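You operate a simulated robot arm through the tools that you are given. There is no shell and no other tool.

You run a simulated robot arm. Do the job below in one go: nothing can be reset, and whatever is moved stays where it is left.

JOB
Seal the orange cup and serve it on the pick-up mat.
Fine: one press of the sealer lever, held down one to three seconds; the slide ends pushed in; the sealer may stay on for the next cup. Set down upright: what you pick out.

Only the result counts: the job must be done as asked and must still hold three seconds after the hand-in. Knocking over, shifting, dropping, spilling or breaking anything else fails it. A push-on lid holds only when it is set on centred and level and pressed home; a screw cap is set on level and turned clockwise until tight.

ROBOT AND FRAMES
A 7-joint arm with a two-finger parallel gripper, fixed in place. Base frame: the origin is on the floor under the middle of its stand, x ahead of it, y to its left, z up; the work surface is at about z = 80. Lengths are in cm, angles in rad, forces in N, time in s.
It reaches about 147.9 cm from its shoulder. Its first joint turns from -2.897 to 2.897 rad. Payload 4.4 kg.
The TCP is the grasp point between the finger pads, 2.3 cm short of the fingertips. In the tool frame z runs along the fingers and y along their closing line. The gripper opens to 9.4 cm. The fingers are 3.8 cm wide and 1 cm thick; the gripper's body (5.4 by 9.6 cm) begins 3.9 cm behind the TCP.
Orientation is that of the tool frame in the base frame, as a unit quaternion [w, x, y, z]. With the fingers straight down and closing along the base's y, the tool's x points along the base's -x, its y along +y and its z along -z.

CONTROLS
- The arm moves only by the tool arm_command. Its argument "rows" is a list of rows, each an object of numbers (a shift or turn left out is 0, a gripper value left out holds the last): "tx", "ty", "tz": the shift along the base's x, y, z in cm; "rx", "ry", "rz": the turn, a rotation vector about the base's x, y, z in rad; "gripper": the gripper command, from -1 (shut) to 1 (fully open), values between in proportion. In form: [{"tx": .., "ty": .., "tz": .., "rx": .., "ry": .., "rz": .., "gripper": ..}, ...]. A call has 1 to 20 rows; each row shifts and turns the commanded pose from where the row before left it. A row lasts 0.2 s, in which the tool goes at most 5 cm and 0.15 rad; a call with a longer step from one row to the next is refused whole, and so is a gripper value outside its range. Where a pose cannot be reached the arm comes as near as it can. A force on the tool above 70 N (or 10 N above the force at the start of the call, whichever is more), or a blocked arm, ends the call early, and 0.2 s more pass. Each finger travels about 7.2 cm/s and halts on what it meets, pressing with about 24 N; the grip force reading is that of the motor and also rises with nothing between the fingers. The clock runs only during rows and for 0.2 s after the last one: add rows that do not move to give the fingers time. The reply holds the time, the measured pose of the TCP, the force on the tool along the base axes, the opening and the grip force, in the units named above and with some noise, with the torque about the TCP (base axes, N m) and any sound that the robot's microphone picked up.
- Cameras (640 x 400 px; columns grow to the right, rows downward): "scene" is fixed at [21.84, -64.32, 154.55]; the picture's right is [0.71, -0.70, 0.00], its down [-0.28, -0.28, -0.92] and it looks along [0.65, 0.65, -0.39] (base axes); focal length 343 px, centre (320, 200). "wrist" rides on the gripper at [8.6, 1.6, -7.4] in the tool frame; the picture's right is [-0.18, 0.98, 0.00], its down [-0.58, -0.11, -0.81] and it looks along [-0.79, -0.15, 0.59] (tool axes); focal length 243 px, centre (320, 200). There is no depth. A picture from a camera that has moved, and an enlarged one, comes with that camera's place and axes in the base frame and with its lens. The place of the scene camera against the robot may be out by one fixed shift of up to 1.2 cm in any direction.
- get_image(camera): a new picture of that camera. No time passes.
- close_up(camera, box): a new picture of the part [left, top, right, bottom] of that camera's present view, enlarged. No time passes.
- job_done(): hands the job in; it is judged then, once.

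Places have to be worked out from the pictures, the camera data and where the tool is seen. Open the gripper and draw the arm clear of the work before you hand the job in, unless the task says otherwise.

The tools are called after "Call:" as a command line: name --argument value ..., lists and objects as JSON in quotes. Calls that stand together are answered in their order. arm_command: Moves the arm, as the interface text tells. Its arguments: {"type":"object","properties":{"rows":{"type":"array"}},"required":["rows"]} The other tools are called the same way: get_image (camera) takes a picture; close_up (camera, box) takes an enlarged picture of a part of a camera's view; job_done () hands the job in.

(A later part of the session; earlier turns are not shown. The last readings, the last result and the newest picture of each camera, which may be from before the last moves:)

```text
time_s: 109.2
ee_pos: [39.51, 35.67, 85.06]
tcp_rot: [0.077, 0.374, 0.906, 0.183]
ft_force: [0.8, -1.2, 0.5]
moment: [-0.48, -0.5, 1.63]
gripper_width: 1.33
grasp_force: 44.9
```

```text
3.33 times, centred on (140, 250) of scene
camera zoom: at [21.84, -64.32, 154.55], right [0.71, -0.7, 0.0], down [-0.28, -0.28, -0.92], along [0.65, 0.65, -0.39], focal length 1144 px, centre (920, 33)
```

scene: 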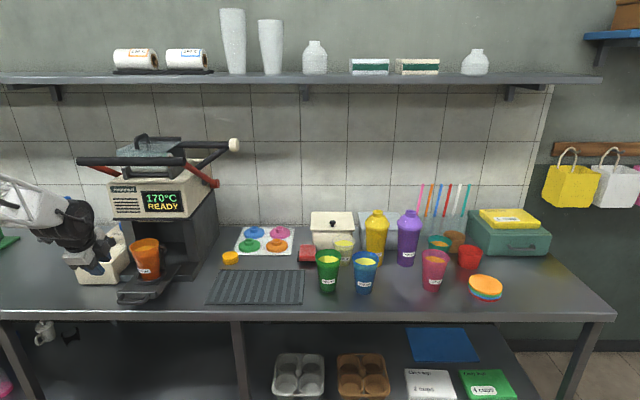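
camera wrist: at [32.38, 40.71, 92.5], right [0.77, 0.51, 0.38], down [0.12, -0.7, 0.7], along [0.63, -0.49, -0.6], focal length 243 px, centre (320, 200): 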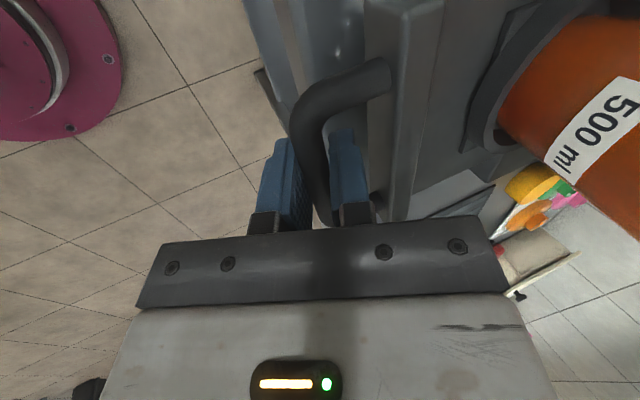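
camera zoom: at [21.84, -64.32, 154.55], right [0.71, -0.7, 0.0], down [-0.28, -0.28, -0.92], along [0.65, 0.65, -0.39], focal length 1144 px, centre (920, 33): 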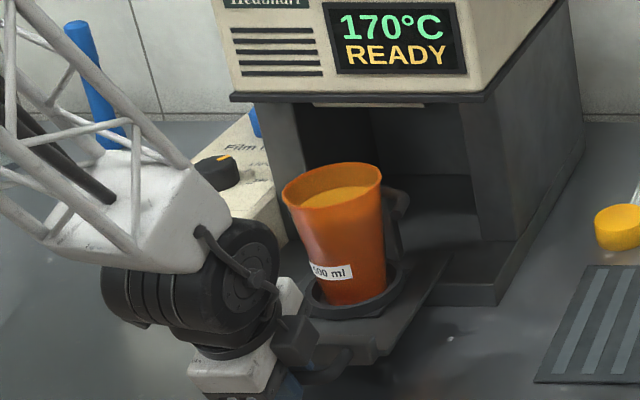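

Gripped with hardly any load. I push the slide in slowly with gentle acceleration, checking side loads on the way.

Call:
arm_command --rows '[{"tx": 0.1, "ty": 0.1}, {"tx": 0.2, "ty": 0.2}, {"tx": 0.3, "ty": 0.3}, {"tx": 0.4, "ty": 0.4}, {"tx": 0.45, "ty": 0.45}, {"tx": 0.45, "ty": 0.45}, {"tx": 0.4, "ty": 0.4}, {"tx": 0.3, "ty": 0.3}, {"tx": 0.2, "ty": 0.2}, {"tx": 0.1, "ty": 0.1}]'

Call:
close_up --camera "scene" --box '[60, 190, 220, 310]'

```text
time_s: 111.3
ee_pos: [42.43, 38.42, 85.05]
tcp_rot: [0.074, 0.375, 0.906, 0.182]
ft_force: [-19.9, 16.7, -24.4]
moment: [-0.41, -0.36, 1.62]
gripper_width: 1.32
grasp_force: 44.4
```

```text
3.33 times, centred on (140, 250) of scene
camera zoom: at [21.84, -64.32, 154.55], right [0.71, -0.7, 0.0], down [-0.28, -0.28, -0.92], along [0.65, 0.65, -0.39], focal length 1144 px, centre (920, 33)
```

zoom: 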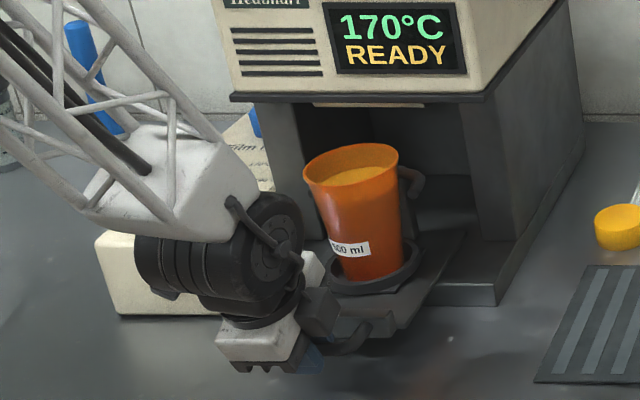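

The slide is moving in, cup steady. I trim the side load and continue.

Call:
arm_command --rows '[{"tx": -0.03, "ty": 0.03, "tz": -0.04}, {"tx": 0.1, "ty": 0.1}, {"tx": 0.2, "ty": 0.2}, {"tx": 0.3, "ty": 0.3}, {"tx": 0.4, "ty": 0.4}, {"tx": 0.45, "ty": 0.45}, {"tx": 0.45, "ty": 0.45}, {"tx": 0.45, "ty": 0.45}, {"tx": 0.4, "ty": 0.4}, {"tx": 0.3, "ty": 0.3}, {"tx": 0.2, "ty": 0.2}, {"tx": 0.1, "ty": 0.1}]'

Call:
close_up --camera "scene" --box '[60, 190, 220, 310]'

```text
time_s: 114.0
ee_pos: [45.85, 41.93, 85.12]
tcp_rot: [0.074, 0.376, 0.905, 0.183]
ft_force: [-1.7, -0.7, -31.8]
moment: [-0.47, -0.44, 1.64]
gripper_width: 1.31
grasp_force: 45.0
```

```text
3.33 times, centred on (140, 250) of scene
camera zoom: at [21.84, -64.32, 154.55], right [0.71, -0.7, 0.0], down [-0.28, -0.28, -0.92], along [0.65, 0.65, -0.39], focal length 1144 px, centre (920, 33)
```

zoom: 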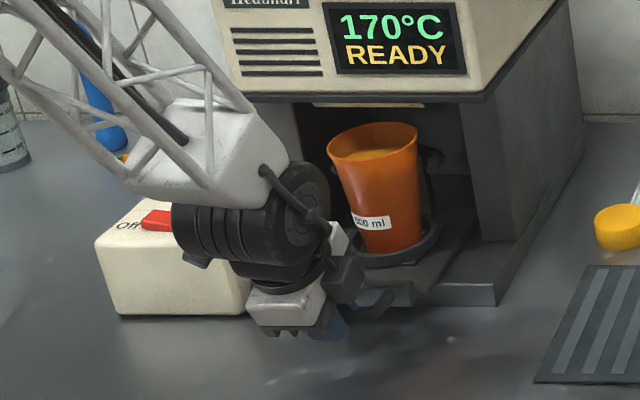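

Going well; I lower the hand a hair to relieve the vertical load and push on.

Call:
arm_command --rows '[{"tz": -0.06}, {"tx": 0.1, "ty": 0.1}, {"tx": 0.2, "ty": 0.2}, {"tx": 0.3, "ty": 0.3}, {"tx": 0.4, "ty": 0.4}, {"tx": 0.45, "ty": 0.45}, {"tx": 0.45, "ty": 0.45}, {"tx": 0.4, "ty": 0.4}, {"tx": 0.3, "ty": 0.3}, {"tx": 0.2, "ty": 0.2}, {"tx": 0.1, "ty": 0.1}]'

Call:
close_up --camera "scene" --box '[80, 180, 240, 300]'

```text
time_s: 116.3
ee_pos: [48.7, 44.97, 85.06]
tcp_rot: [0.075, 0.375, 0.905, 0.184]
ft_force: [16.4, -16.8, 17.7]
moment: [-0.5, -0.58, 1.55]
gripper_width: 1.31
grasp_force: 45.2
```

```text
3.33 times, centred on (160, 240) of scene
camera zoom: at [21.84, -64.32, 154.55], right [0.71, -0.7, 0.0], down [-0.28, -0.28, -0.92], along [0.65, 0.65, -0.39], focal length 1144 px, centre (853, 67)
```

zoom: 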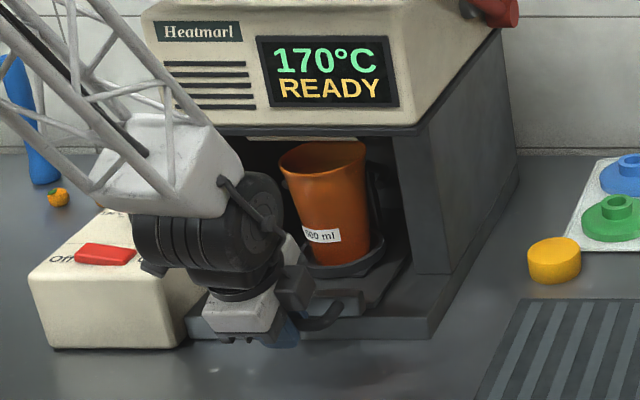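

About 3 cm to go. I trim and push it to the original closed position.

Call:
arm_command --rows '[{"tx": 0.03, "ty": -0.03, "tz": 0.03}, {"tx": 0.1, "ty": 0.1}, {"tx": 0.2, "ty": 0.2}, {"tx": 0.3, "ty": 0.3}, {"tx": 0.35, "ty": 0.35}, {"tx": 0.35, "ty": 0.35}, {"tx": 0.3, "ty": 0.3}, {"tx": 0.25, "ty": 0.25}, {"tx": 0.2, "ty": 0.2}, {"tx": 0.12, "ty": 0.12}]'

Call:
close_up --camera "scene" --box '[80, 180, 240, 300]'

```text
time_s: 118.5
ee_pos: [50.74, 47.11, 85.07]
tcp_rot: [0.076, 0.375, 0.906, 0.183]
ft_force: [-21.0, 23.0, 5.7]
moment: [-0.35, -0.37, 1.65]
gripper_width: 1.31
grasp_force: 45.1
```

```text
3.33 times, centred on (160, 240) of scene
camera zoom: at [21.84, -64.32, 154.55], right [0.71, -0.7, 0.0], down [-0.28, -0.28, -0.92], along [0.65, 0.65, -0.39], focal length 1144 px, centre (853, 67)
```

zoom: 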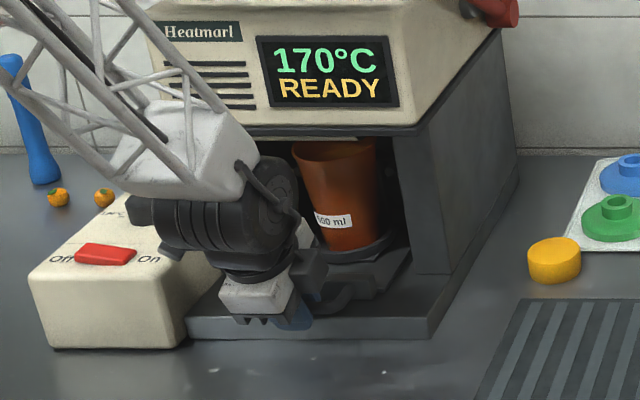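

Nearly home (69.2 of 69.4). I trim the side load and nudge until I feel the stop.

Call:
arm_command --rows '[{"tx": -0.042, "ty": 0.042}, {"tx": 0.07, "ty": 0.07}, {"tx": 0.07, "ty": 0.07}, {}]'

Call:
arm_command --rows '[{"tx": 0.05, "ty": 0.05}, {"tx": 0.05, "ty": 0.05}, {}]'

```text
time_s: 119.5
ee_pos: [50.92, 47.17, 84.98]
tcp_rot: [0.075, 0.376, 0.905, 0.181]
ft_force: [-0.9, 2.1, -6.3]
moment: [-0.52, -0.57, 1.54]
gripper_width: 1.33
grasp_force: 45.1
```

```text
time_s: 120.3
ee_pos: [51.04, 47.21, 85.1]
tcp_rot: [0.075, 0.376, 0.905, 0.183]
ft_force: [-22.0, -13.4, 19.2]
moment: [-0.44, -0.4, 1.63]
gripper_width: 1.32
grasp_force: 45.1
```

The slide is home against its stop (about 25 N back). I relax the push, open the fingers and back out.

Call:
arm_command --rows '[{"tx": -0.03, "ty": -0.03}, {"gripper": -0.6}, {"gripper": -0.45}, {"gripper": -0.362}, {}, {"tx": -0.28, "ty": -0.28, "tz": 0.92}, {"tx": -0.28, "ty": -0.28, "tz": 0.92}, {"tx": -0.28, "ty": -0.28, "tz": 0.92}, {"tx": -0.5, "ty": -0.5, "tz": 1.6}, {"tx": -0.5, "ty": -0.5, "tz": 1.6}, {"tx": -0.7, "ty": -0.7, "tz": 2}, {"tx": -0.7, "ty": -0.7, "tz": 2}]'

Call:
get_image --camera "wrist"

Call:
close_up --camera "scene" --box '[80, 120, 240, 300]'

```text
time_s: 123.0
ee_pos: [47.77, 44.05, 94.85]
tcp_rot: [0.076, 0.376, 0.906, 0.182]
ft_force: [-1.1, -0.9, 0.2]
moment: [0.0, -0.04, -0.03]
gripper_width: 3.01
grasp_force: 0.0
```

```text
taken
camera wrist: at [40.59, 49.01, 102.39], right [0.77, 0.51, 0.38], down [0.12, -0.7, 0.7], along [0.62, -0.5, -0.6], focal length 243 px, centre (320, 200)
```

wrist: 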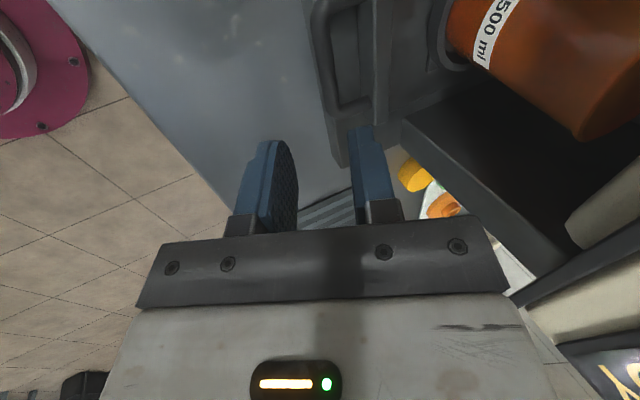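

```text
2.22 times, centred on (160, 210) of scene
camera zoom: at [21.84, -64.32, 154.55], right [0.71, -0.7, 0.0], down [-0.28, -0.28, -0.92], along [0.65, 0.65, -0.39], focal length 763 px, centre (676, 178)
```

zoom: 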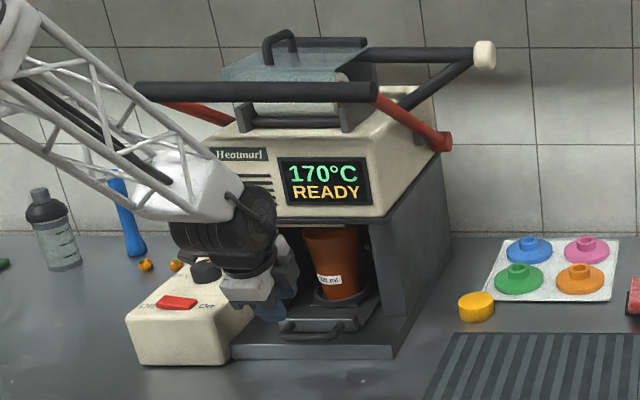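

The cup sits under the head with the slide home. Next the lever: I'll press the black front bar near its right end, where nothing stands behind it. I back off, straighten the hand, rise and turn it so the camera is on the outer side.

Call:
arm_command --rows '[{"tx": -1.4, "ty": -1.4, "tz": 1, "rx": -0.0707, "ry": 0.0707}, {"tx": -1.4, "ty": -1.4, "tz": 1, "rx": -0.0707, "ry": 0.0707}, {"tx": -1.4, "ty": -1.4, "tz": 1, "rx": -0.0707, "ry": 0.0707}, {"tx": -1.4, "ty": -1.4, "tz": 1, "rx": -0.0707, "ry": 0.0707}, {"tx": -0.7, "ty": -0.7, "tz": 3, "rz": 0.147}, {"tx": 0.5, "ty": -0.5, "tz": 3.3, "rz": 0.147}, {"tx": 0.5, "ty": -0.5, "tz": 3.3, "rz": 0.147}, {"tx": 0.5, "ty": -0.5, "tz": 3.3, "rz": 0.147}, {"tx": 0.5, "ty": -0.5, "tz": 3.3, "rz": 0.147}, {"tx": 0.5, "ty": -0.5, "tz": 3.3, "rz": 0.147}, {"tx": 0.5, "ty": -0.5, "tz": 3.3, "rz": 0.147}, {"tx": 0.5, "ty": -0.5, "tz": 3.3, "rz": 0.147}, {"tx": 0.5, "ty": -0.5, "tz": 3.3, "rz": 0.147}, {"tx": 0.5, "ty": -0.5, "tz": 3.3, "rz": 0.147}, {"tx": 0.5, "ty": -0.5, "tz": 3.3, "rz": 0.147}, {"tx": 0.5, "ty": -0.5, "tz": 3.3, "rz": 0.147}, {"tx": 0.5, "ty": -0.5, "tz": 3.3, "rz": 0.147}, {"tx": 0.5, "ty": -0.5, "tz": 2, "rz": 0.147}]'

Call:
arm_command --rows '[{"rz": 0.147}, {"rz": 0.147}, {"rz": 0.147}, {"rz": 0.147}, {"rz": 0.147}, {"rz": 0.147}, {"rz": 0.147}, {"rz": 0.06}]'

Call:
get_image --camera "wrist"

Call:
get_image --camera "scene"

```text
time_s: 126.8
ee_pos: [48.04, 31.17, 143.63]
tcp_rot: [0.0, -0.594, 0.804, -0.001]
ft_force: [-0.6, -0.4, 0.5]
moment: [0.04, 0.02, -0.03]
gripper_width: 2.99
grasp_force: 0.0
```

```text
time_s: 128.6
ee_pos: [48.12, 31.33, 143.66]
tcp_rot: [0.0, 0.925, -0.381, 0.0]
ft_force: [0.5, -0.2, 0.8]
moment: [-0.03, -0.04, -0.02]
gripper_width: 3.0
grasp_force: 0.0
```

```text
taken
camera wrist: at [52.98, 23.92, 151.01], right [-0.82, -0.57, 0.0], down [-0.34, 0.49, 0.81], along [-0.46, 0.66, -0.59], focal length 243 px, centre (320, 200)
```

wrist: 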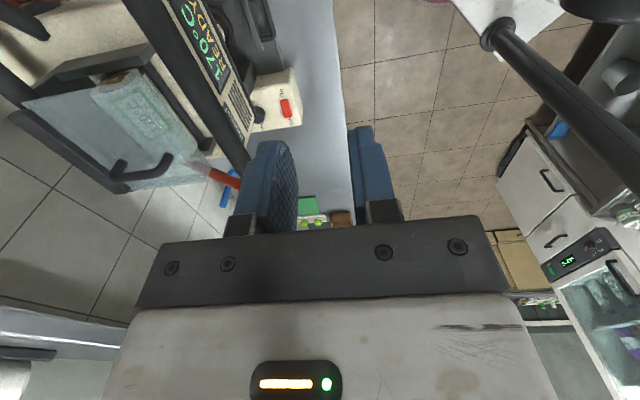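

```text
taken
```

scene: 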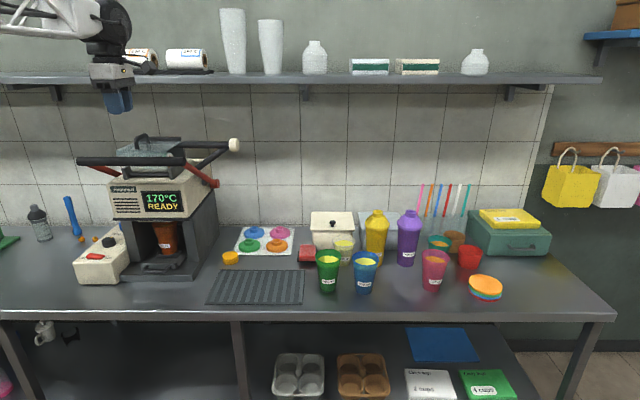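

I'm turned as wanted. I zoom on the front bar to measure it before moving over it.

Call:
close_up --camera "wrist" --box '[60, 0, 300, 180]'

Call:
close_up --camera "scene" --box '[70, 130, 250, 220]'

```text
2.22 times, centred on (180, 90) of wrist
camera zoom: at [52.98, 23.92, 151.01], right [-0.82, -0.57, 0.0], down [-0.34, 0.49, 0.81], along [-0.46, 0.66, -0.59], focal length 539 px, centre (631, 444)
```

zoom: 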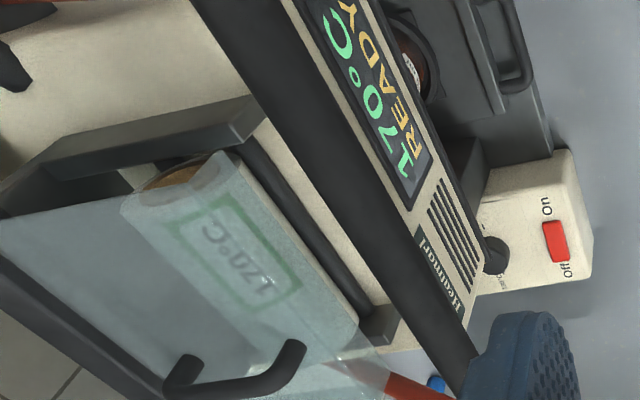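

```text
3.56 times, centred on (160, 175) of scene
camera zoom: at [21.84, -64.32, 154.55], right [0.71, -0.7, 0.0], down [-0.28, -0.28, -0.92], along [0.65, 0.65, -0.39], focal length 1221 px, centre (889, 289)
```

zoom: 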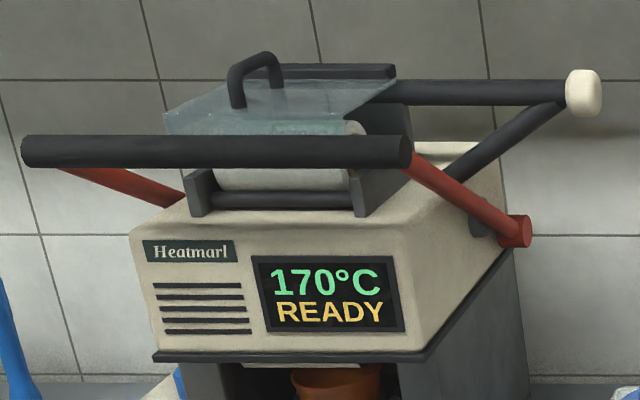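

The bar is at Q≈70.6, z≈124.7, spanning P −14 to 19.6. I move above it at P≈14.8 with the fingers opened to 5 cm.

Call:
arm_command --rows '[{"tx": 2.45, "ty": 1.62, "tz": -1, "gripper": 0.064}, {"tx": 2.45, "ty": 1.62, "tz": -1}, {"tx": 2.45, "ty": 1.62, "tz": -1}, {"tx": 2.45, "ty": 1.62, "tz": -1}, {"tx": 2.45, "ty": 1.62, "tz": -1}]'

Call:
get_image --camera "wrist"

Call:
get_image --camera "scene"

```text
time_s: 129.8
ee_pos: [60.28, 39.28, 138.58]
tcp_rot: [-0.002, 0.925, -0.381, 0.001]
ft_force: [-0.8, 0.4, -0.2]
moment: [0.02, -0.04, 0.01]
gripper_width: 4.98
grasp_force: 0.1
```

```text
taken
camera wrist: at [65.27, 32.0, 146.0], right [-0.82, -0.57, 0.0], down [-0.34, 0.49, 0.81], along [-0.46, 0.66, -0.59], focal length 243 px, centre (320, 200)
```

wrist: 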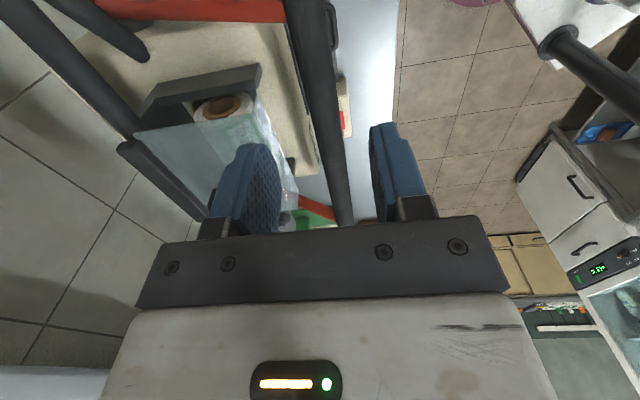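

```text
taken
```

scene: 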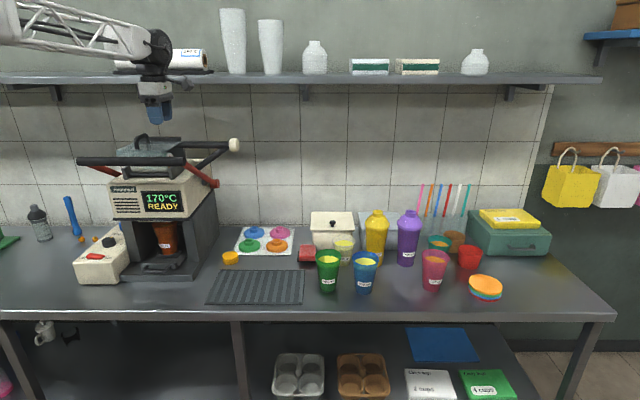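

The bar passes between the fingers. I zoom to check the alignment across it.

Call:
close_up --camera "wrist" --box '[250, 0, 400, 110]'

```text
3.64 times, centred on (325, 55) of wrist
camera zoom: at [65.27, 32.0, 146.0], right [-0.82, -0.57, 0.0], down [-0.34, 0.49, 0.81], along [-0.46, 0.66, -0.59], focal length 882 px, centre (302, 727)
```

zoom: 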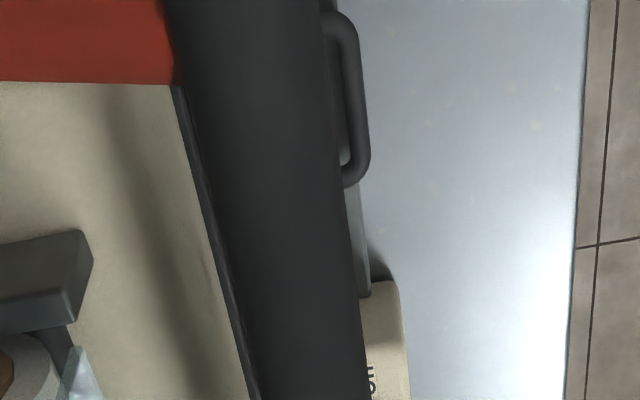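

The bar centre triangulates to Q≈70.9, z≈124.2, about 2.9 cm thick. I centre over it and lower the fingers around it, stopping just before the palm touches.

Call:
arm_command --rows '[{"tx": 0.354, "ty": 0.354}, {"tz": -2.5}, {"tz": -2.5}, {"tz": -2.5}, {"tz": -2.5}, {"tz": -2.5}, {"tz": -1.5}]'

Call:
get_image --camera "wrist"

Call:
close_up --camera "scene" --box '[70, 80, 250, 220]'

```text
time_s: 131.3
ee_pos: [60.46, 39.62, 124.57]
tcp_rot: [-0.002, 0.925, -0.381, 0.0]
ft_force: [-0.9, 1.0, 0.0]
moment: [-0.03, -0.01, 0.03]
gripper_width: 5.0
grasp_force: 0.1
```

```text
taken
camera wrist: at [65.4, 32.23, 132.13], right [-0.82, -0.57, 0.0], down [-0.34, 0.49, 0.81], along [-0.46, 0.66, -0.59], focal length 243 px, centre (320, 200)
```

wrist: 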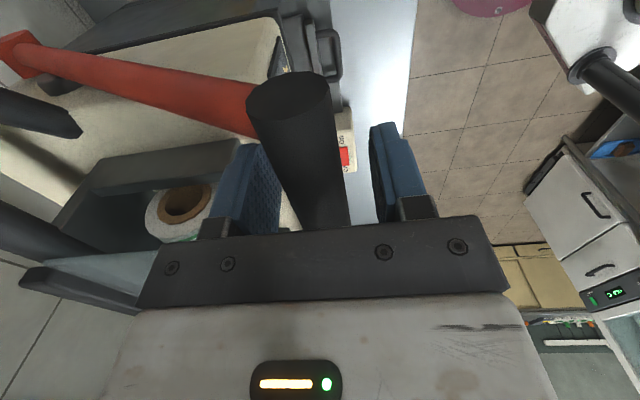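

```text
2.86 times, centred on (160, 150) of scene
camera zoom: at [21.84, -64.32, 154.55], right [0.71, -0.7, 0.0], down [-0.28, -0.28, -0.92], along [0.65, 0.65, -0.39], focal length 981 px, centre (777, 343)
```

zoom: 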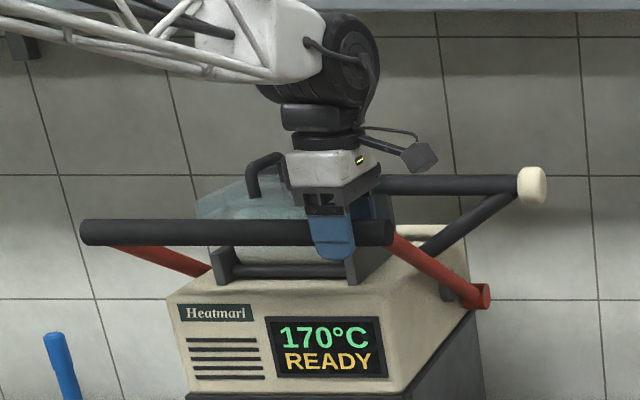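

The fingers straddle the bar; it sits about 0.3 cm towards the sealer from centre. I centre, bring the palm close to the bar and narrow the fingers to 3.9 cm to guide it.

Call:
arm_command --rows '[{"tx": 0.21, "ty": 0.21}, {"tz": -1.0}, {"tz": -1.0}, {"gripper": 0.0}, {"gripper": -0.1}, {"gripper": -0.17}, {}]'

Call:
get_image --camera "wrist"

Call:
close_up --camera "scene" --box '[100, 100, 220, 200]'

```text
time_s: 132.9
ee_pos: [60.83, 39.94, 122.6]
tcp_rot: [-0.001, 0.925, -0.381, 0.0]
ft_force: [-0.8, -0.2, 0.2]
moment: [0.0, -0.02, 0.02]
gripper_width: 3.9
grasp_force: 0.1
```

```text
taken
camera wrist: at [65.71, 32.59, 130.02], right [-0.82, -0.57, 0.0], down [-0.34, 0.49, 0.81], along [-0.46, 0.66, -0.59], focal length 243 px, centre (320, 200)
```

wrist: 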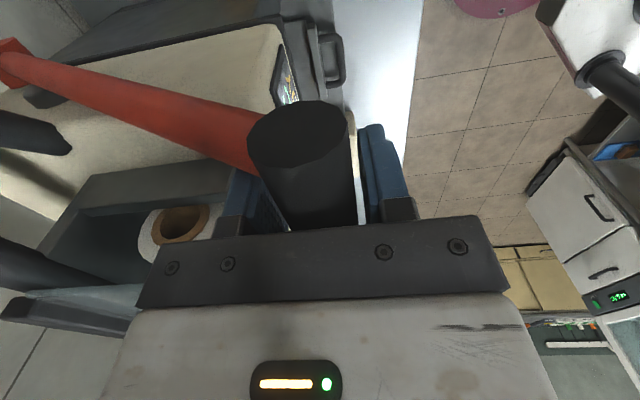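

```text
4.00 times, centred on (160, 150) of scene
camera zoom: at [21.84, -64.32, 154.55], right [0.71, -0.7, 0.0], down [-0.28, -0.28, -0.92], along [0.65, 0.65, -0.39], focal length 1373 px, centre (960, 400)
```

zoom: 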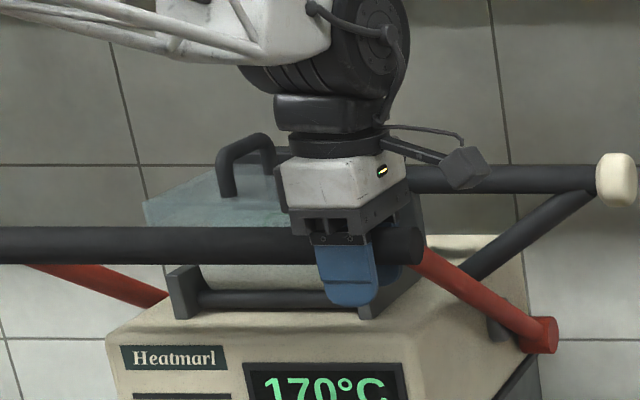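

Centred around the bar with no load. I start the press gently, following the lever's arc for the first few centimetres to feel its resistance.

Call:
arm_command --rows '[{"tz": -0.5}, {"tz": -0.4}, {"tx": -0.42, "ty": -0.42, "tz": -1.01}, {"tx": -0.392, "ty": -0.392, "tz": -1.03}]'

Call:
get_image --camera "wrist"

Call:
close_up --camera "scene" --box '[70, 110, 250, 290]'

```text
time_s: 133.9
ee_pos: [59.88, 39.05, 119.69]
tcp_rot: [-0.001, 0.925, -0.381, 0.0]
ft_force: [-3.6, 0.3, 4.3]
moment: [0.09, -0.06, 0.06]
gripper_width: 3.92
grasp_force: 0.1
```

```text
taken
camera wrist: at [64.94, 31.67, 127.13], right [-0.82, -0.57, 0.0], down [-0.34, 0.49, 0.81], along [-0.46, 0.66, -0.59], focal length 243 px, centre (320, 200)
```

wrist: 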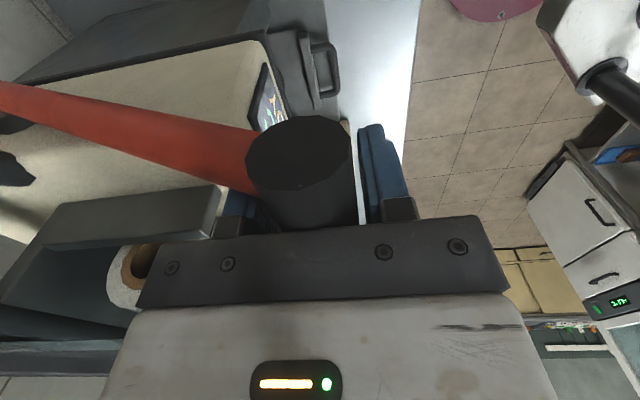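

```text
2.22 times, centred on (160, 200) of scene
camera zoom: at [21.84, -64.32, 154.55], right [0.71, -0.7, 0.0], down [-0.28, -0.28, -0.92], along [0.65, 0.65, -0.39], focal length 763 px, centre (676, 200)
```

zoom: 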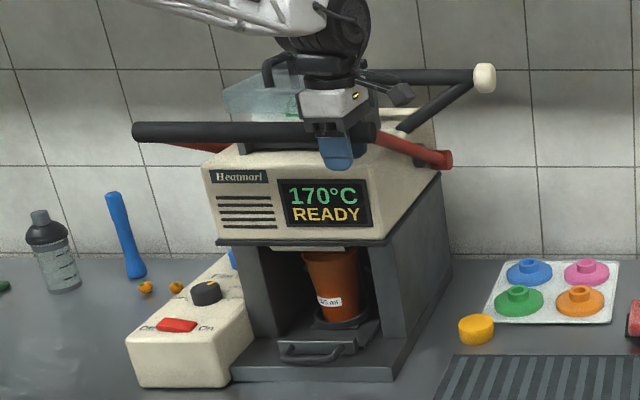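

The lever swings down easily (about 4 N). I continue along the arc and check the load and the sealing head.

Call:
arm_command --rows '[{"tx": -0.37, "ty": -0.37, "tz": -1.045}, {"tx": -0.342, "ty": -0.342, "tz": -1.065}, {"tx": -0.317, "ty": -0.317, "tz": -1.084}, {"tx": -0.289, "ty": -0.289, "tz": -1.096}]'

Call:
get_image --camera "wrist"

Call:
close_up --camera "scene" --box '[70, 110, 250, 290]'

```text
time_s: 134.9
ee_pos: [58.8, 37.76, 115.33]
tcp_rot: [-0.001, 0.925, -0.381, 0.0]
ft_force: [-3.6, -5.0, 9.0]
moment: [0.41, 0.03, 0.17]
gripper_width: 3.9
grasp_force: 0.0
```

```text
taken
camera wrist: at [63.68, 30.48, 122.84], right [-0.82, -0.57, 0.0], down [-0.34, 0.49, 0.81], along [-0.46, 0.66, -0.59], focal length 243 px, centre (320, 200)
```

wrist: 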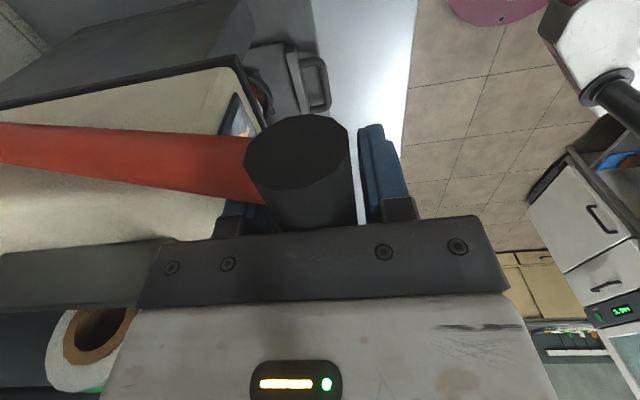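

```text
2.22 times, centred on (160, 200) of scene
camera zoom: at [21.84, -64.32, 154.55], right [0.71, -0.7, 0.0], down [-0.28, -0.28, -0.92], along [0.65, 0.65, -0.39], focal length 763 px, centre (676, 200)
```

zoom: 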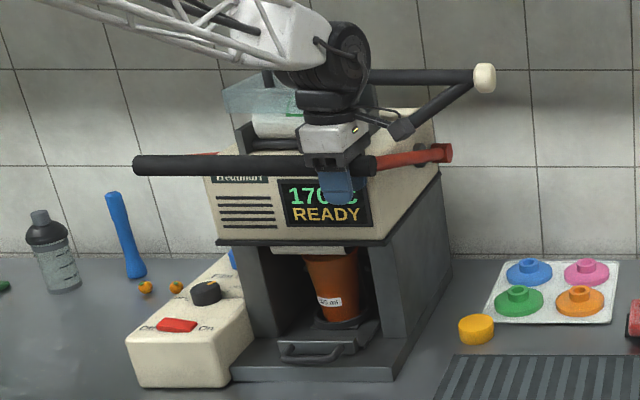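

The bar follows well, with the load rising slowly (about 9 N), and the platen is descending towards the cup. I press on.

Call:
arm_command --rows '[{"tx": -0.261, "ty": -0.261, "tz": -1.11}, {"tx": -0.235, "ty": -0.235, "tz": -1.12}, {"tx": -0.208, "ty": -0.208, "tz": -1.135}, {"tx": -0.179, "ty": -0.179, "tz": -1.145}]'

Call:
close_up --camera "scene" --box '[70, 110, 250, 290]'

```text
time_s: 135.9
ee_pos: [57.79, 36.93, 110.95]
tcp_rot: [-0.001, 0.925, -0.381, 0.001]
ft_force: [4.8, 0.0, 9.5]
moment: [0.22, 0.37, -0.1]
gripper_width: 3.91
grasp_force: 0.0
```

```text
2.22 times, centred on (160, 200) of scene
camera zoom: at [21.84, -64.32, 154.55], right [0.71, -0.7, 0.0], down [-0.28, -0.28, -0.92], along [0.65, 0.65, -0.39], focal length 763 px, centre (676, 200)
```

zoom: 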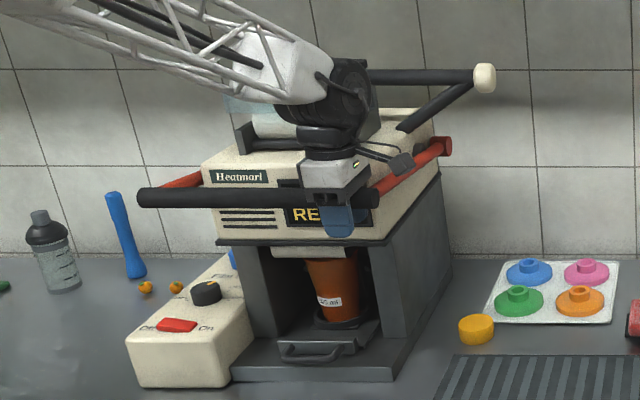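

The platen is coming down close to the cup rim. I continue in short steps, counting the time carefully from here.

Call:
arm_command --rows '[{"tx": -0.149, "ty": -0.149, "tz": -1.15}, {"tx": -0.121, "ty": -0.121, "tz": -1.16}, {"tx": -0.095, "ty": -0.095, "tz": -1.16}]'

Call:
close_up --camera "scene" --box '[70, 110, 250, 290]'

```text
time_s: 136.8
ee_pos: [57.41, 36.62, 107.54]
tcp_rot: [-0.002, 0.925, -0.381, 0.001]
ft_force: [4.5, 16.0, 12.7]
moment: [-0.28, 0.4, -0.28]
gripper_width: 4.06
grasp_force: 1.9
```

```text
2.22 times, centred on (160, 200) of scene
camera zoom: at [21.84, -64.32, 154.55], right [0.71, -0.7, 0.0], down [-0.28, -0.28, -0.92], along [0.65, 0.65, -0.39], focal length 763 px, centre (676, 200)
```

zoom: 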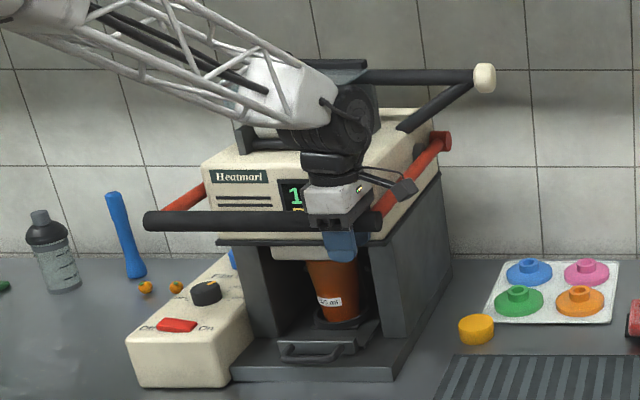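

The bar is pressing on the sealer-side finger, so the true arc bends back a little sooner; I shift the hand towards the sealer while continuing down.

Call:
arm_command --rows '[{"tx": 0.25, "ty": 0.25, "tz": -1.0}, {"tx": 0.1, "ty": 0.1, "tz": -1.1}, {"tx": 0.05, "ty": 0.05, "tz": -1.1}]'

Call:
close_up --camera "scene" --box '[70, 110, 250, 290]'

```text
time_s: 137.6
ee_pos: [57.73, 36.95, 104.29]
tcp_rot: [-0.002, 0.924, -0.381, 0.001]
ft_force: [-13.9, -1.2, 18.2]
moment: [0.36, -1.56, 0.07]
gripper_width: 3.93
grasp_force: 0.0
```

```text
2.22 times, centred on (160, 200) of scene
camera zoom: at [21.84, -64.32, 154.55], right [0.71, -0.7, 0.0], down [-0.28, -0.28, -0.92], along [0.65, 0.65, -0.39], focal length 763 px, centre (676, 200)
```

zoom: 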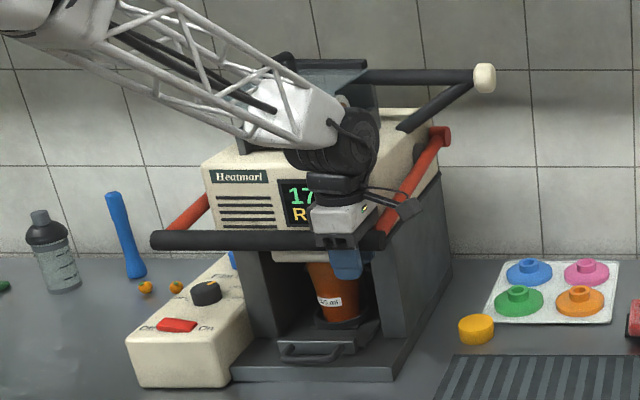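

Load rises to about 18 N and the platen is nearly on the cup. I press on in short steps.

Call:
arm_command --rows '[{"tx": 0.03, "ty": 0.03, "tz": -0.9}, {"tx": 0.05, "ty": 0.05, "tz": -0.9}]'

Call:
close_up --camera "scene" --box '[90, 160, 230, 290]'

```text
time_s: 138.2
ee_pos: [57.96, 36.91, 102.42]
tcp_rot: [-0.002, 0.924, -0.381, 0.001]
ft_force: [0.9, 10.1, 22.1]
moment: [-0.07, -1.21, 0.52]
gripper_width: 3.89
grasp_force: 0.0
```

```text
3.08 times, centred on (160, 225) of scene
camera zoom: at [21.84, -64.32, 154.55], right [0.71, -0.7, 0.0], down [-0.28, -0.28, -0.92], along [0.65, 0.65, -0.39], focal length 1056 px, centre (812, 123)
```

zoom: 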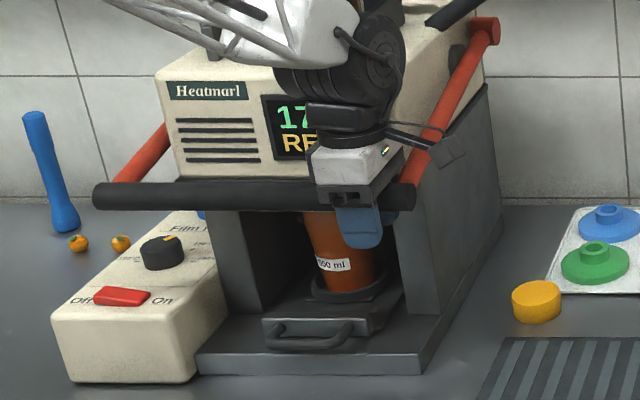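

Still moving, about 22 N. I continue.

Call:
arm_command --rows '[{"tx": 0.06, "ty": 0.06, "tz": -0.9}, {"tx": 0.08, "ty": 0.08, "tz": -0.9}]'

Call:
close_up --camera "scene" --box '[90, 160, 230, 290]'

```text
time_s: 138.6
ee_pos: [58.01, 37.24, 101.86]
tcp_rot: [-0.004, 0.925, -0.38, 0.003]
ft_force: [-31.7, 7.1, 19.6]
moment: [0.03, -2.26, 0.81]
gripper_width: 3.9
grasp_force: 0.0
stopped in row 2: the force on the tool passed its limit at 88 N (the readings are from after the stop); the commanded pose is now the measured one
```

```text
3.08 times, centred on (160, 225) of scene
camera zoom: at [21.84, -64.32, 154.55], right [0.71, -0.7, 0.0], down [-0.28, -0.28, -0.92], along [0.65, 0.65, -0.39], focal length 1056 px, centre (812, 123)
```

zoom: 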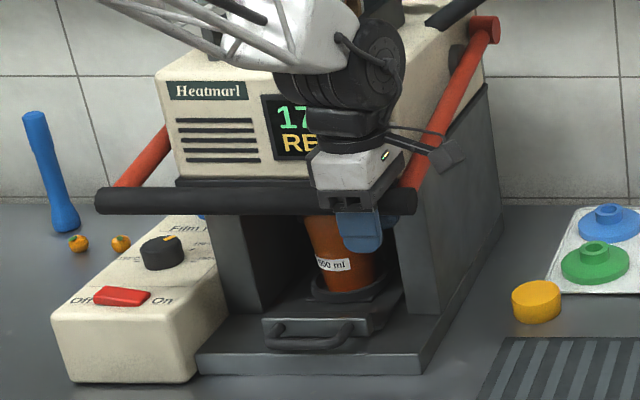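

The lever hit its bottom stop at about t≈138.4 s (force jumped, the bar is fully down and the platen is on the cup). I hold it there for about a second more, then raise it along the same arc, all in one go.

Call:
arm_command --rows '[{"tx": -0.03, "ty": 0.03, "tz": -0.03}, {}, {}, {}, {}, {"tx": -0.14, "ty": -0.14, "tz": 1.0}, {"tx": -0.07, "ty": -0.07, "tz": 1.2}, {"tz": 1.2}, {"tz": 1.2}, {"tz": 1.2}, {"tx": 0.07, "ty": 0.07, "tz": 1.2}, {"tx": 0.07, "ty": 0.07, "tz": 1.2}, {"tx": 0.14, "ty": 0.14, "tz": 1.2}, {"tx": 0.21, "ty": 0.21, "tz": 1.2}, {"tx": 0.21, "ty": 0.21, "tz": 1.2}, {"tx": 0.25, "ty": 0.25, "tz": 1.2}, {"tx": 0.28, "ty": 0.28, "tz": 1.2}, {"tx": 0.32, "ty": 0.32, "tz": 1.1}, {"tx": 0.32, "ty": 0.32, "tz": 1.1}, {"tx": 0.35, "ty": 0.35, "tz": 1.1}]'

Call:
close_up --camera "scene" --box '[70, 110, 250, 290]'

Call:
get_image --camera "wrist"

```text
time_s: 142.8
ee_pos: [60.12, 38.96, 119.28]
tcp_rot: [-0.003, 0.925, -0.381, 0.002]
ft_force: [-0.5, 0.2, 2.7]
moment: [0.03, 0.04, 0.04]
gripper_width: 3.93
grasp_force: 0.5
```

```text
2.22 times, centred on (160, 200) of scene
camera zoom: at [21.84, -64.32, 154.55], right [0.71, -0.7, 0.0], down [-0.28, -0.28, -0.92], along [0.65, 0.65, -0.39], focal length 763 px, centre (676, 200)
```

zoom: 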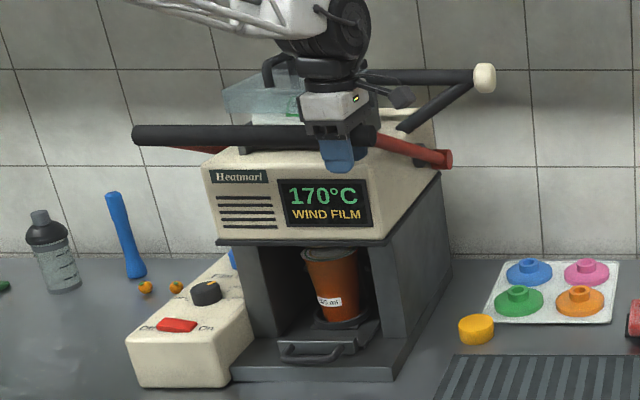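

```text
taken
camera wrist: at [64.99, 31.74, 126.72], right [-0.82, -0.57, -0.01], down [-0.34, 0.48, 0.81], along [-0.45, 0.67, -0.59], focal length 243 px, centre (320, 200)
```

wrist: 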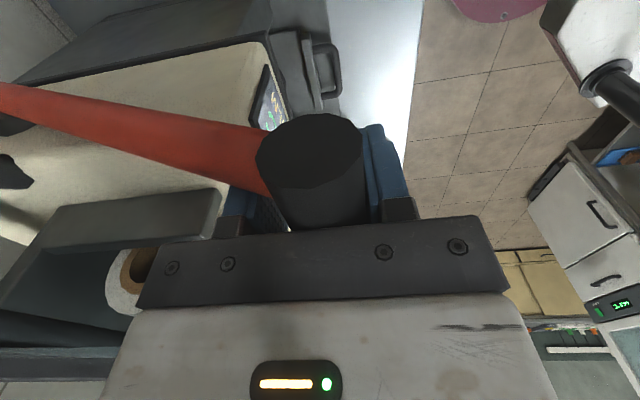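

The lever springs back with the hand, and the display changed to "WIND FILM", the state after a seal. I look closely at the cup top.

Call:
close_up --camera "scene" --box '[130, 210, 200, 270]'

Call:
close_up --camera "scene" --box '[130, 180, 190, 215]'

```text
6.67 times, centred on (165, 240) of scene
camera zoom: at [21.84, -64.32, 154.55], right [0.71, -0.7, 0.0], down [-0.28, -0.28, -0.92], along [0.65, 0.65, -0.39], focal length 2289 px, centre (1353, -67)
```

zoom: 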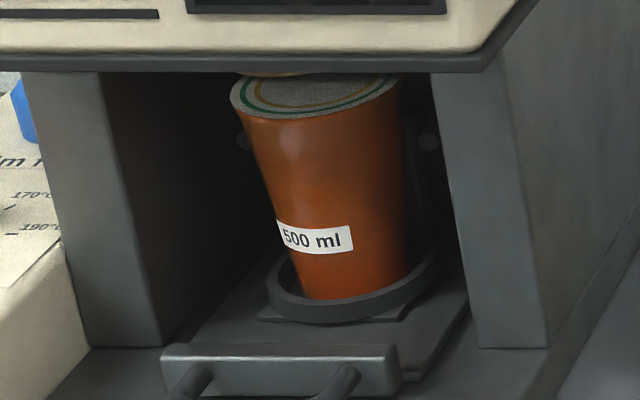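

```text
10.67 times, centred on (160, 198) of scene
camera zoom: at [21.84, -64.32, 154.55], right [0.71, -0.7, 0.0], down [-0.28, -0.28, -0.92], along [0.65, 0.65, -0.39], focal length 3662 px, centre (2027, 227)
```

zoom: 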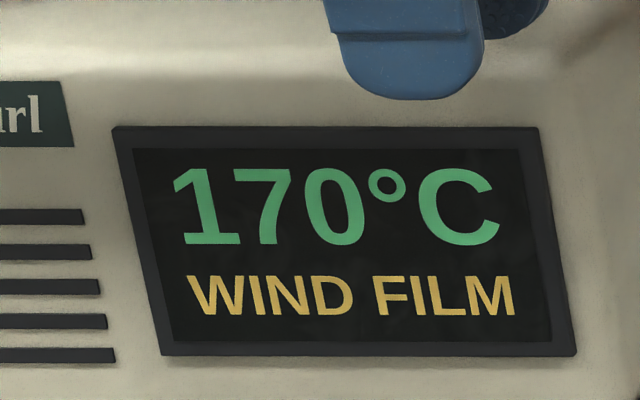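

The cup is sealed: a printed film disc is tight over the rim. I bring the lever back up to its rest, open the fingers and lift off.

Call:
arm_command --rows '[{"tx": 0.22, "ty": 0.22, "tz": 1.1}, {"tx": 0.28, "ty": 0.28, "tz": 1.1}, {"tx": 0.28, "ty": 0.28, "tz": 1.1}, {"tz": 0.3, "gripper": -0.05}, {"gripper": 0.064}, {"tz": 1.5}, {"tz": 2.5}, {"tz": 3}, {"tz": 3}, {"tz": 3}, {"tz": 3}]'

Call:
close_up --camera "scene" --box '[70, 80, 250, 290]'

Call:
get_image --camera "wrist"

```text
time_s: 145.2
ee_pos: [60.64, 39.98, 138.94]
tcp_rot: [-0.003, 0.925, -0.38, 0.002]
ft_force: [0.1, 1.0, 0.4]
moment: [0.04, 0.0, 0.0]
gripper_width: 4.99
grasp_force: 0.1
```

```text
1.90 times, centred on (160, 185) of scene
camera zoom: at [21.84, -64.32, 154.55], right [0.71, -0.7, 0.0], down [-0.28, -0.28, -0.92], along [0.65, 0.65, -0.39], focal length 654 px, centre (625, 229)
```

zoom: 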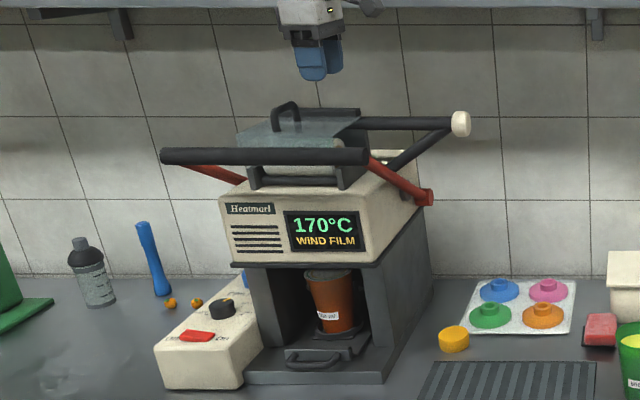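

```text
taken
camera wrist: at [65.59, 32.67, 146.47], right [-0.82, -0.57, -0.01], down [-0.34, 0.48, 0.81], along [-0.46, 0.67, -0.59], focal length 243 px, centre (320, 200)
```

wrist: 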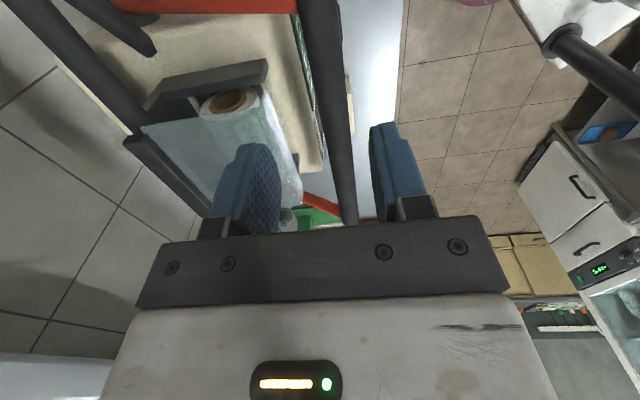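

The lever is back at rest. Next I fetch the cup: I return to the slide handle with the same hand attitude as before, first retreating and turning the hand.

Call:
arm_command --rows '[{"tx": -3.36, "ty": -2.6, "tz": 0.8}, {"tx": -3.36, "ty": -2.6, "tz": 0.8}, {"tx": -3.36, "ty": -2.6, "tz": 0.8}, {"tx": -3.36, "ty": -2.6, "tz": 0.8}, {"tx": -3.36, "ty": -2.6, "tz": 0.8}, {"tx": -0.4, "ty": 0.2, "tz": -1.0, "rz": -0.1495}, {"tx": -0.4, "ty": 0.2, "tz": -1.5, "rz": -0.1495}, {"tx": -0.4, "ty": 0.2, "tz": -1.5, "rz": -0.1495}, {"tx": -0.4, "ty": 0.2, "tz": -1.5, "rz": -0.1495}, {"tx": -0.4, "ty": 0.2, "tz": -1.5, "rz": -0.1495}, {"tx": -0.4, "ty": 0.2, "tz": -1.5, "rz": -0.1495}, {"tx": -0.4, "ty": 0.2, "tz": -1.5, "rz": -0.1495}, {"tx": -0.4, "ty": 0.2, "tz": -1.5, "rz": -0.1495}, {"tx": -0.4, "ty": 0.2, "tz": -1.5, "rz": -0.1495}, {"tx": -0.4, "ty": 0.2, "tz": -1.5, "rz": -0.1495}, {"tx": -0.4, "ty": 0.2, "tz": -1.5, "rz": -0.1495}, {"tx": -0.4, "ty": 0.2, "tz": -1.5, "rz": -0.1495}, {"tx": -0.4, "ty": 0.2, "tz": -1.5, "rz": -0.1495}]'

Call:
arm_command --rows '[{"tx": -0.4, "ty": 0.2, "tz": -1.5, "rz": -0.1495, "gripper": -0.362}, {"tx": -0.4, "ty": 0.2, "tz": -1.5, "rz": -0.1495}, {"tx": -0.4, "ty": 0.2, "tz": -1.5, "rz": -0.1495}, {"tx": -0.4, "ty": 0.2, "tz": -1.5, "rz": -0.1495}, {"tx": -0.4, "ty": 0.2, "tz": -1.5, "rz": -0.1495}, {"tx": -0.4, "ty": 0.2, "tz": -1.5, "rz": -0.1495}, {"tx": -0.4, "ty": 0.2, "tz": -1.5, "rz": -0.1495}, {"tx": -0.4, "ty": 0.2, "tz": -1.5, "rz": -0.1495}, {"rx": 0.0707, "ry": -0.0707}, {"rx": 0.0707, "ry": -0.0707}, {"rx": 0.0707, "ry": -0.0707}, {"rx": 0.0707, "ry": -0.0707}]'

Call:
get_image --camera "wrist"

Call:
get_image --camera "scene"

```text
time_s: 149.0
ee_pos: [38.73, 29.66, 123.85]
tcp_rot: [0.0, -0.204, 0.979, -0.004]
ft_force: [-0.3, -0.1, -0.4]
moment: [0.0, -0.02, 0.01]
gripper_width: 5.0
grasp_force: 0.1
```

```text
time_s: 151.6
ee_pos: [35.65, 31.16, 111.89]
tcp_rot: [0.074, 0.373, 0.907, 0.181]
ft_force: [0.4, -0.7, 0.3]
moment: [0.03, 0.04, 0.01]
gripper_width: 3.0
grasp_force: 0.0
```

```text
taken
camera wrist: at [28.45, 36.24, 119.33], right [0.77, 0.52, 0.38], down [0.12, -0.7, 0.7], along [0.63, -0.49, -0.6], focal length 243 px, centre (320, 200)
```

wrist: 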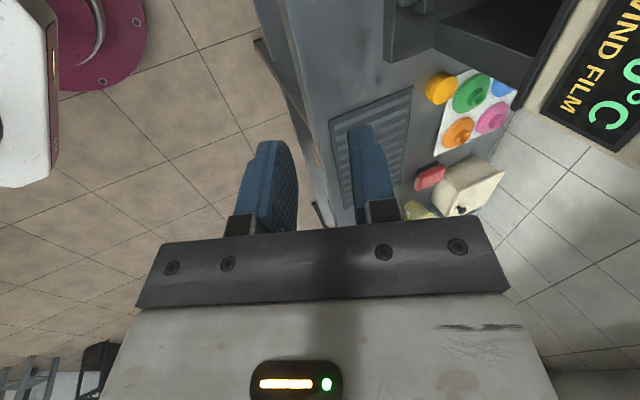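

```text
taken
```

scene: 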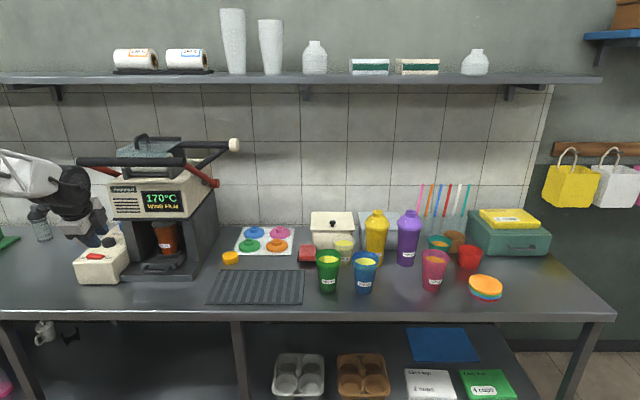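

I approach the handle again along the same path as the first time.

Call:
arm_command --rows '[{"tx": 1.575, "ty": 1.654, "tz": -2.2}, {"tx": 1.575, "ty": 1.654, "tz": -2.2}, {"tx": 1.575, "ty": 1.654, "tz": -2.2}, {"tx": 1.575, "ty": 1.654, "tz": -2.2}, {"tx": 1.575, "ty": 1.654, "tz": -2.2}, {"tx": 1.575, "ty": 1.654, "tz": -2.2}, {"tx": 1.575, "ty": 1.654, "tz": -2.2}, {"tx": 1.575, "ty": 1.654, "tz": -2.2}]'

Call:
get_image --camera "wrist"

Call:
close_up --camera "scene" --box '[80, 160, 240, 290]'

```text
time_s: 153.4
ee_pos: [48.18, 44.51, 94.39]
tcp_rot: [0.075, 0.373, 0.907, 0.181]
ft_force: [-0.2, 0.5, 0.4]
moment: [0.02, 0.04, 0.02]
gripper_width: 3.02
grasp_force: 0.1
```

```text
taken
camera wrist: at [41.03, 49.5, 101.84], right [0.77, 0.52, 0.38], down [0.13, -0.7, 0.7], along [0.63, -0.49, -0.6], focal length 243 px, centre (320, 200)
```

wrist: 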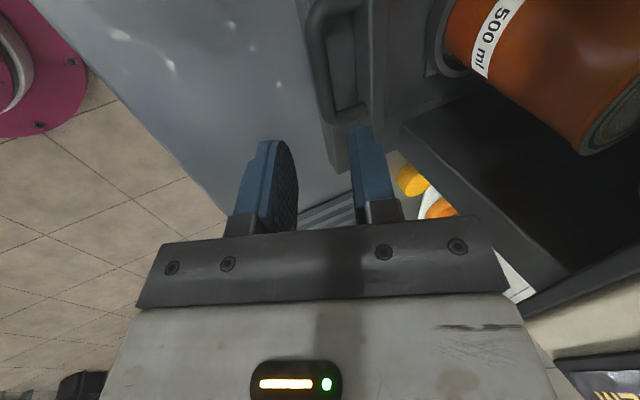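

```text
3.08 times, centred on (160, 225) of scene
camera zoom: at [21.84, -64.32, 154.55], right [0.71, -0.7, 0.0], down [-0.28, -0.28, -0.92], along [0.65, 0.65, -0.39], focal length 1056 px, centre (812, 123)
```

zoom: 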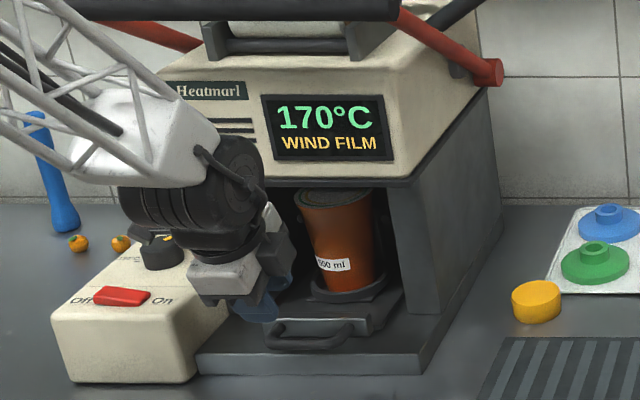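

Handle in line between the fingers. I go down the last 9 cm and then close gently.

Call:
arm_command --rows '[{"tx": 0.3525, "ty": 0.331, "tz": -1.16}, {"tx": 0.3525, "ty": 0.331, "tz": -1.16}, {"tx": 0.3525, "ty": 0.331, "tz": -1.16}, {"tx": 0.3525, "ty": 0.331, "tz": -1.16}, {"tx": 0.3525, "ty": 0.331, "tz": -1.16}, {"tx": 0.3525, "ty": 0.331, "tz": -1.16}, {"tx": 0.3525, "ty": 0.331, "tz": -1.16}, {"tx": 0.3525, "ty": 0.331, "tz": -1.1}]'

Call:
get_image --camera "wrist"

```text
time_s: 155.2
ee_pos: [51.04, 47.06, 85.14]
tcp_rot: [0.074, 0.373, 0.907, 0.181]
ft_force: [0.4, 1.1, -0.2]
moment: [0.0, -0.01, -0.02]
gripper_width: 3.01
grasp_force: 0.1
```

```text
taken
camera wrist: at [43.88, 52.12, 92.6], right [0.77, 0.52, 0.38], down [0.13, -0.7, 0.7], along [0.63, -0.49, -0.6], focal length 243 px, centre (320, 200)
```

wrist: 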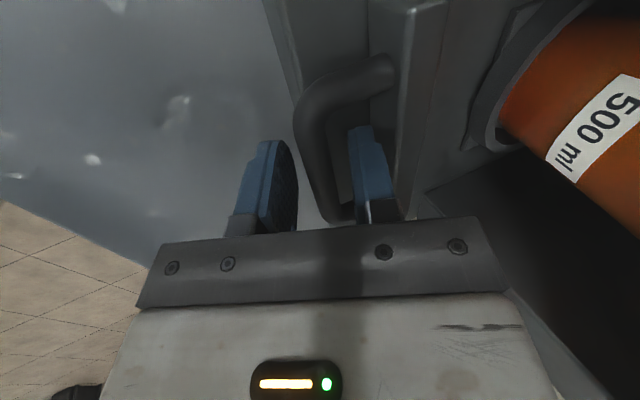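

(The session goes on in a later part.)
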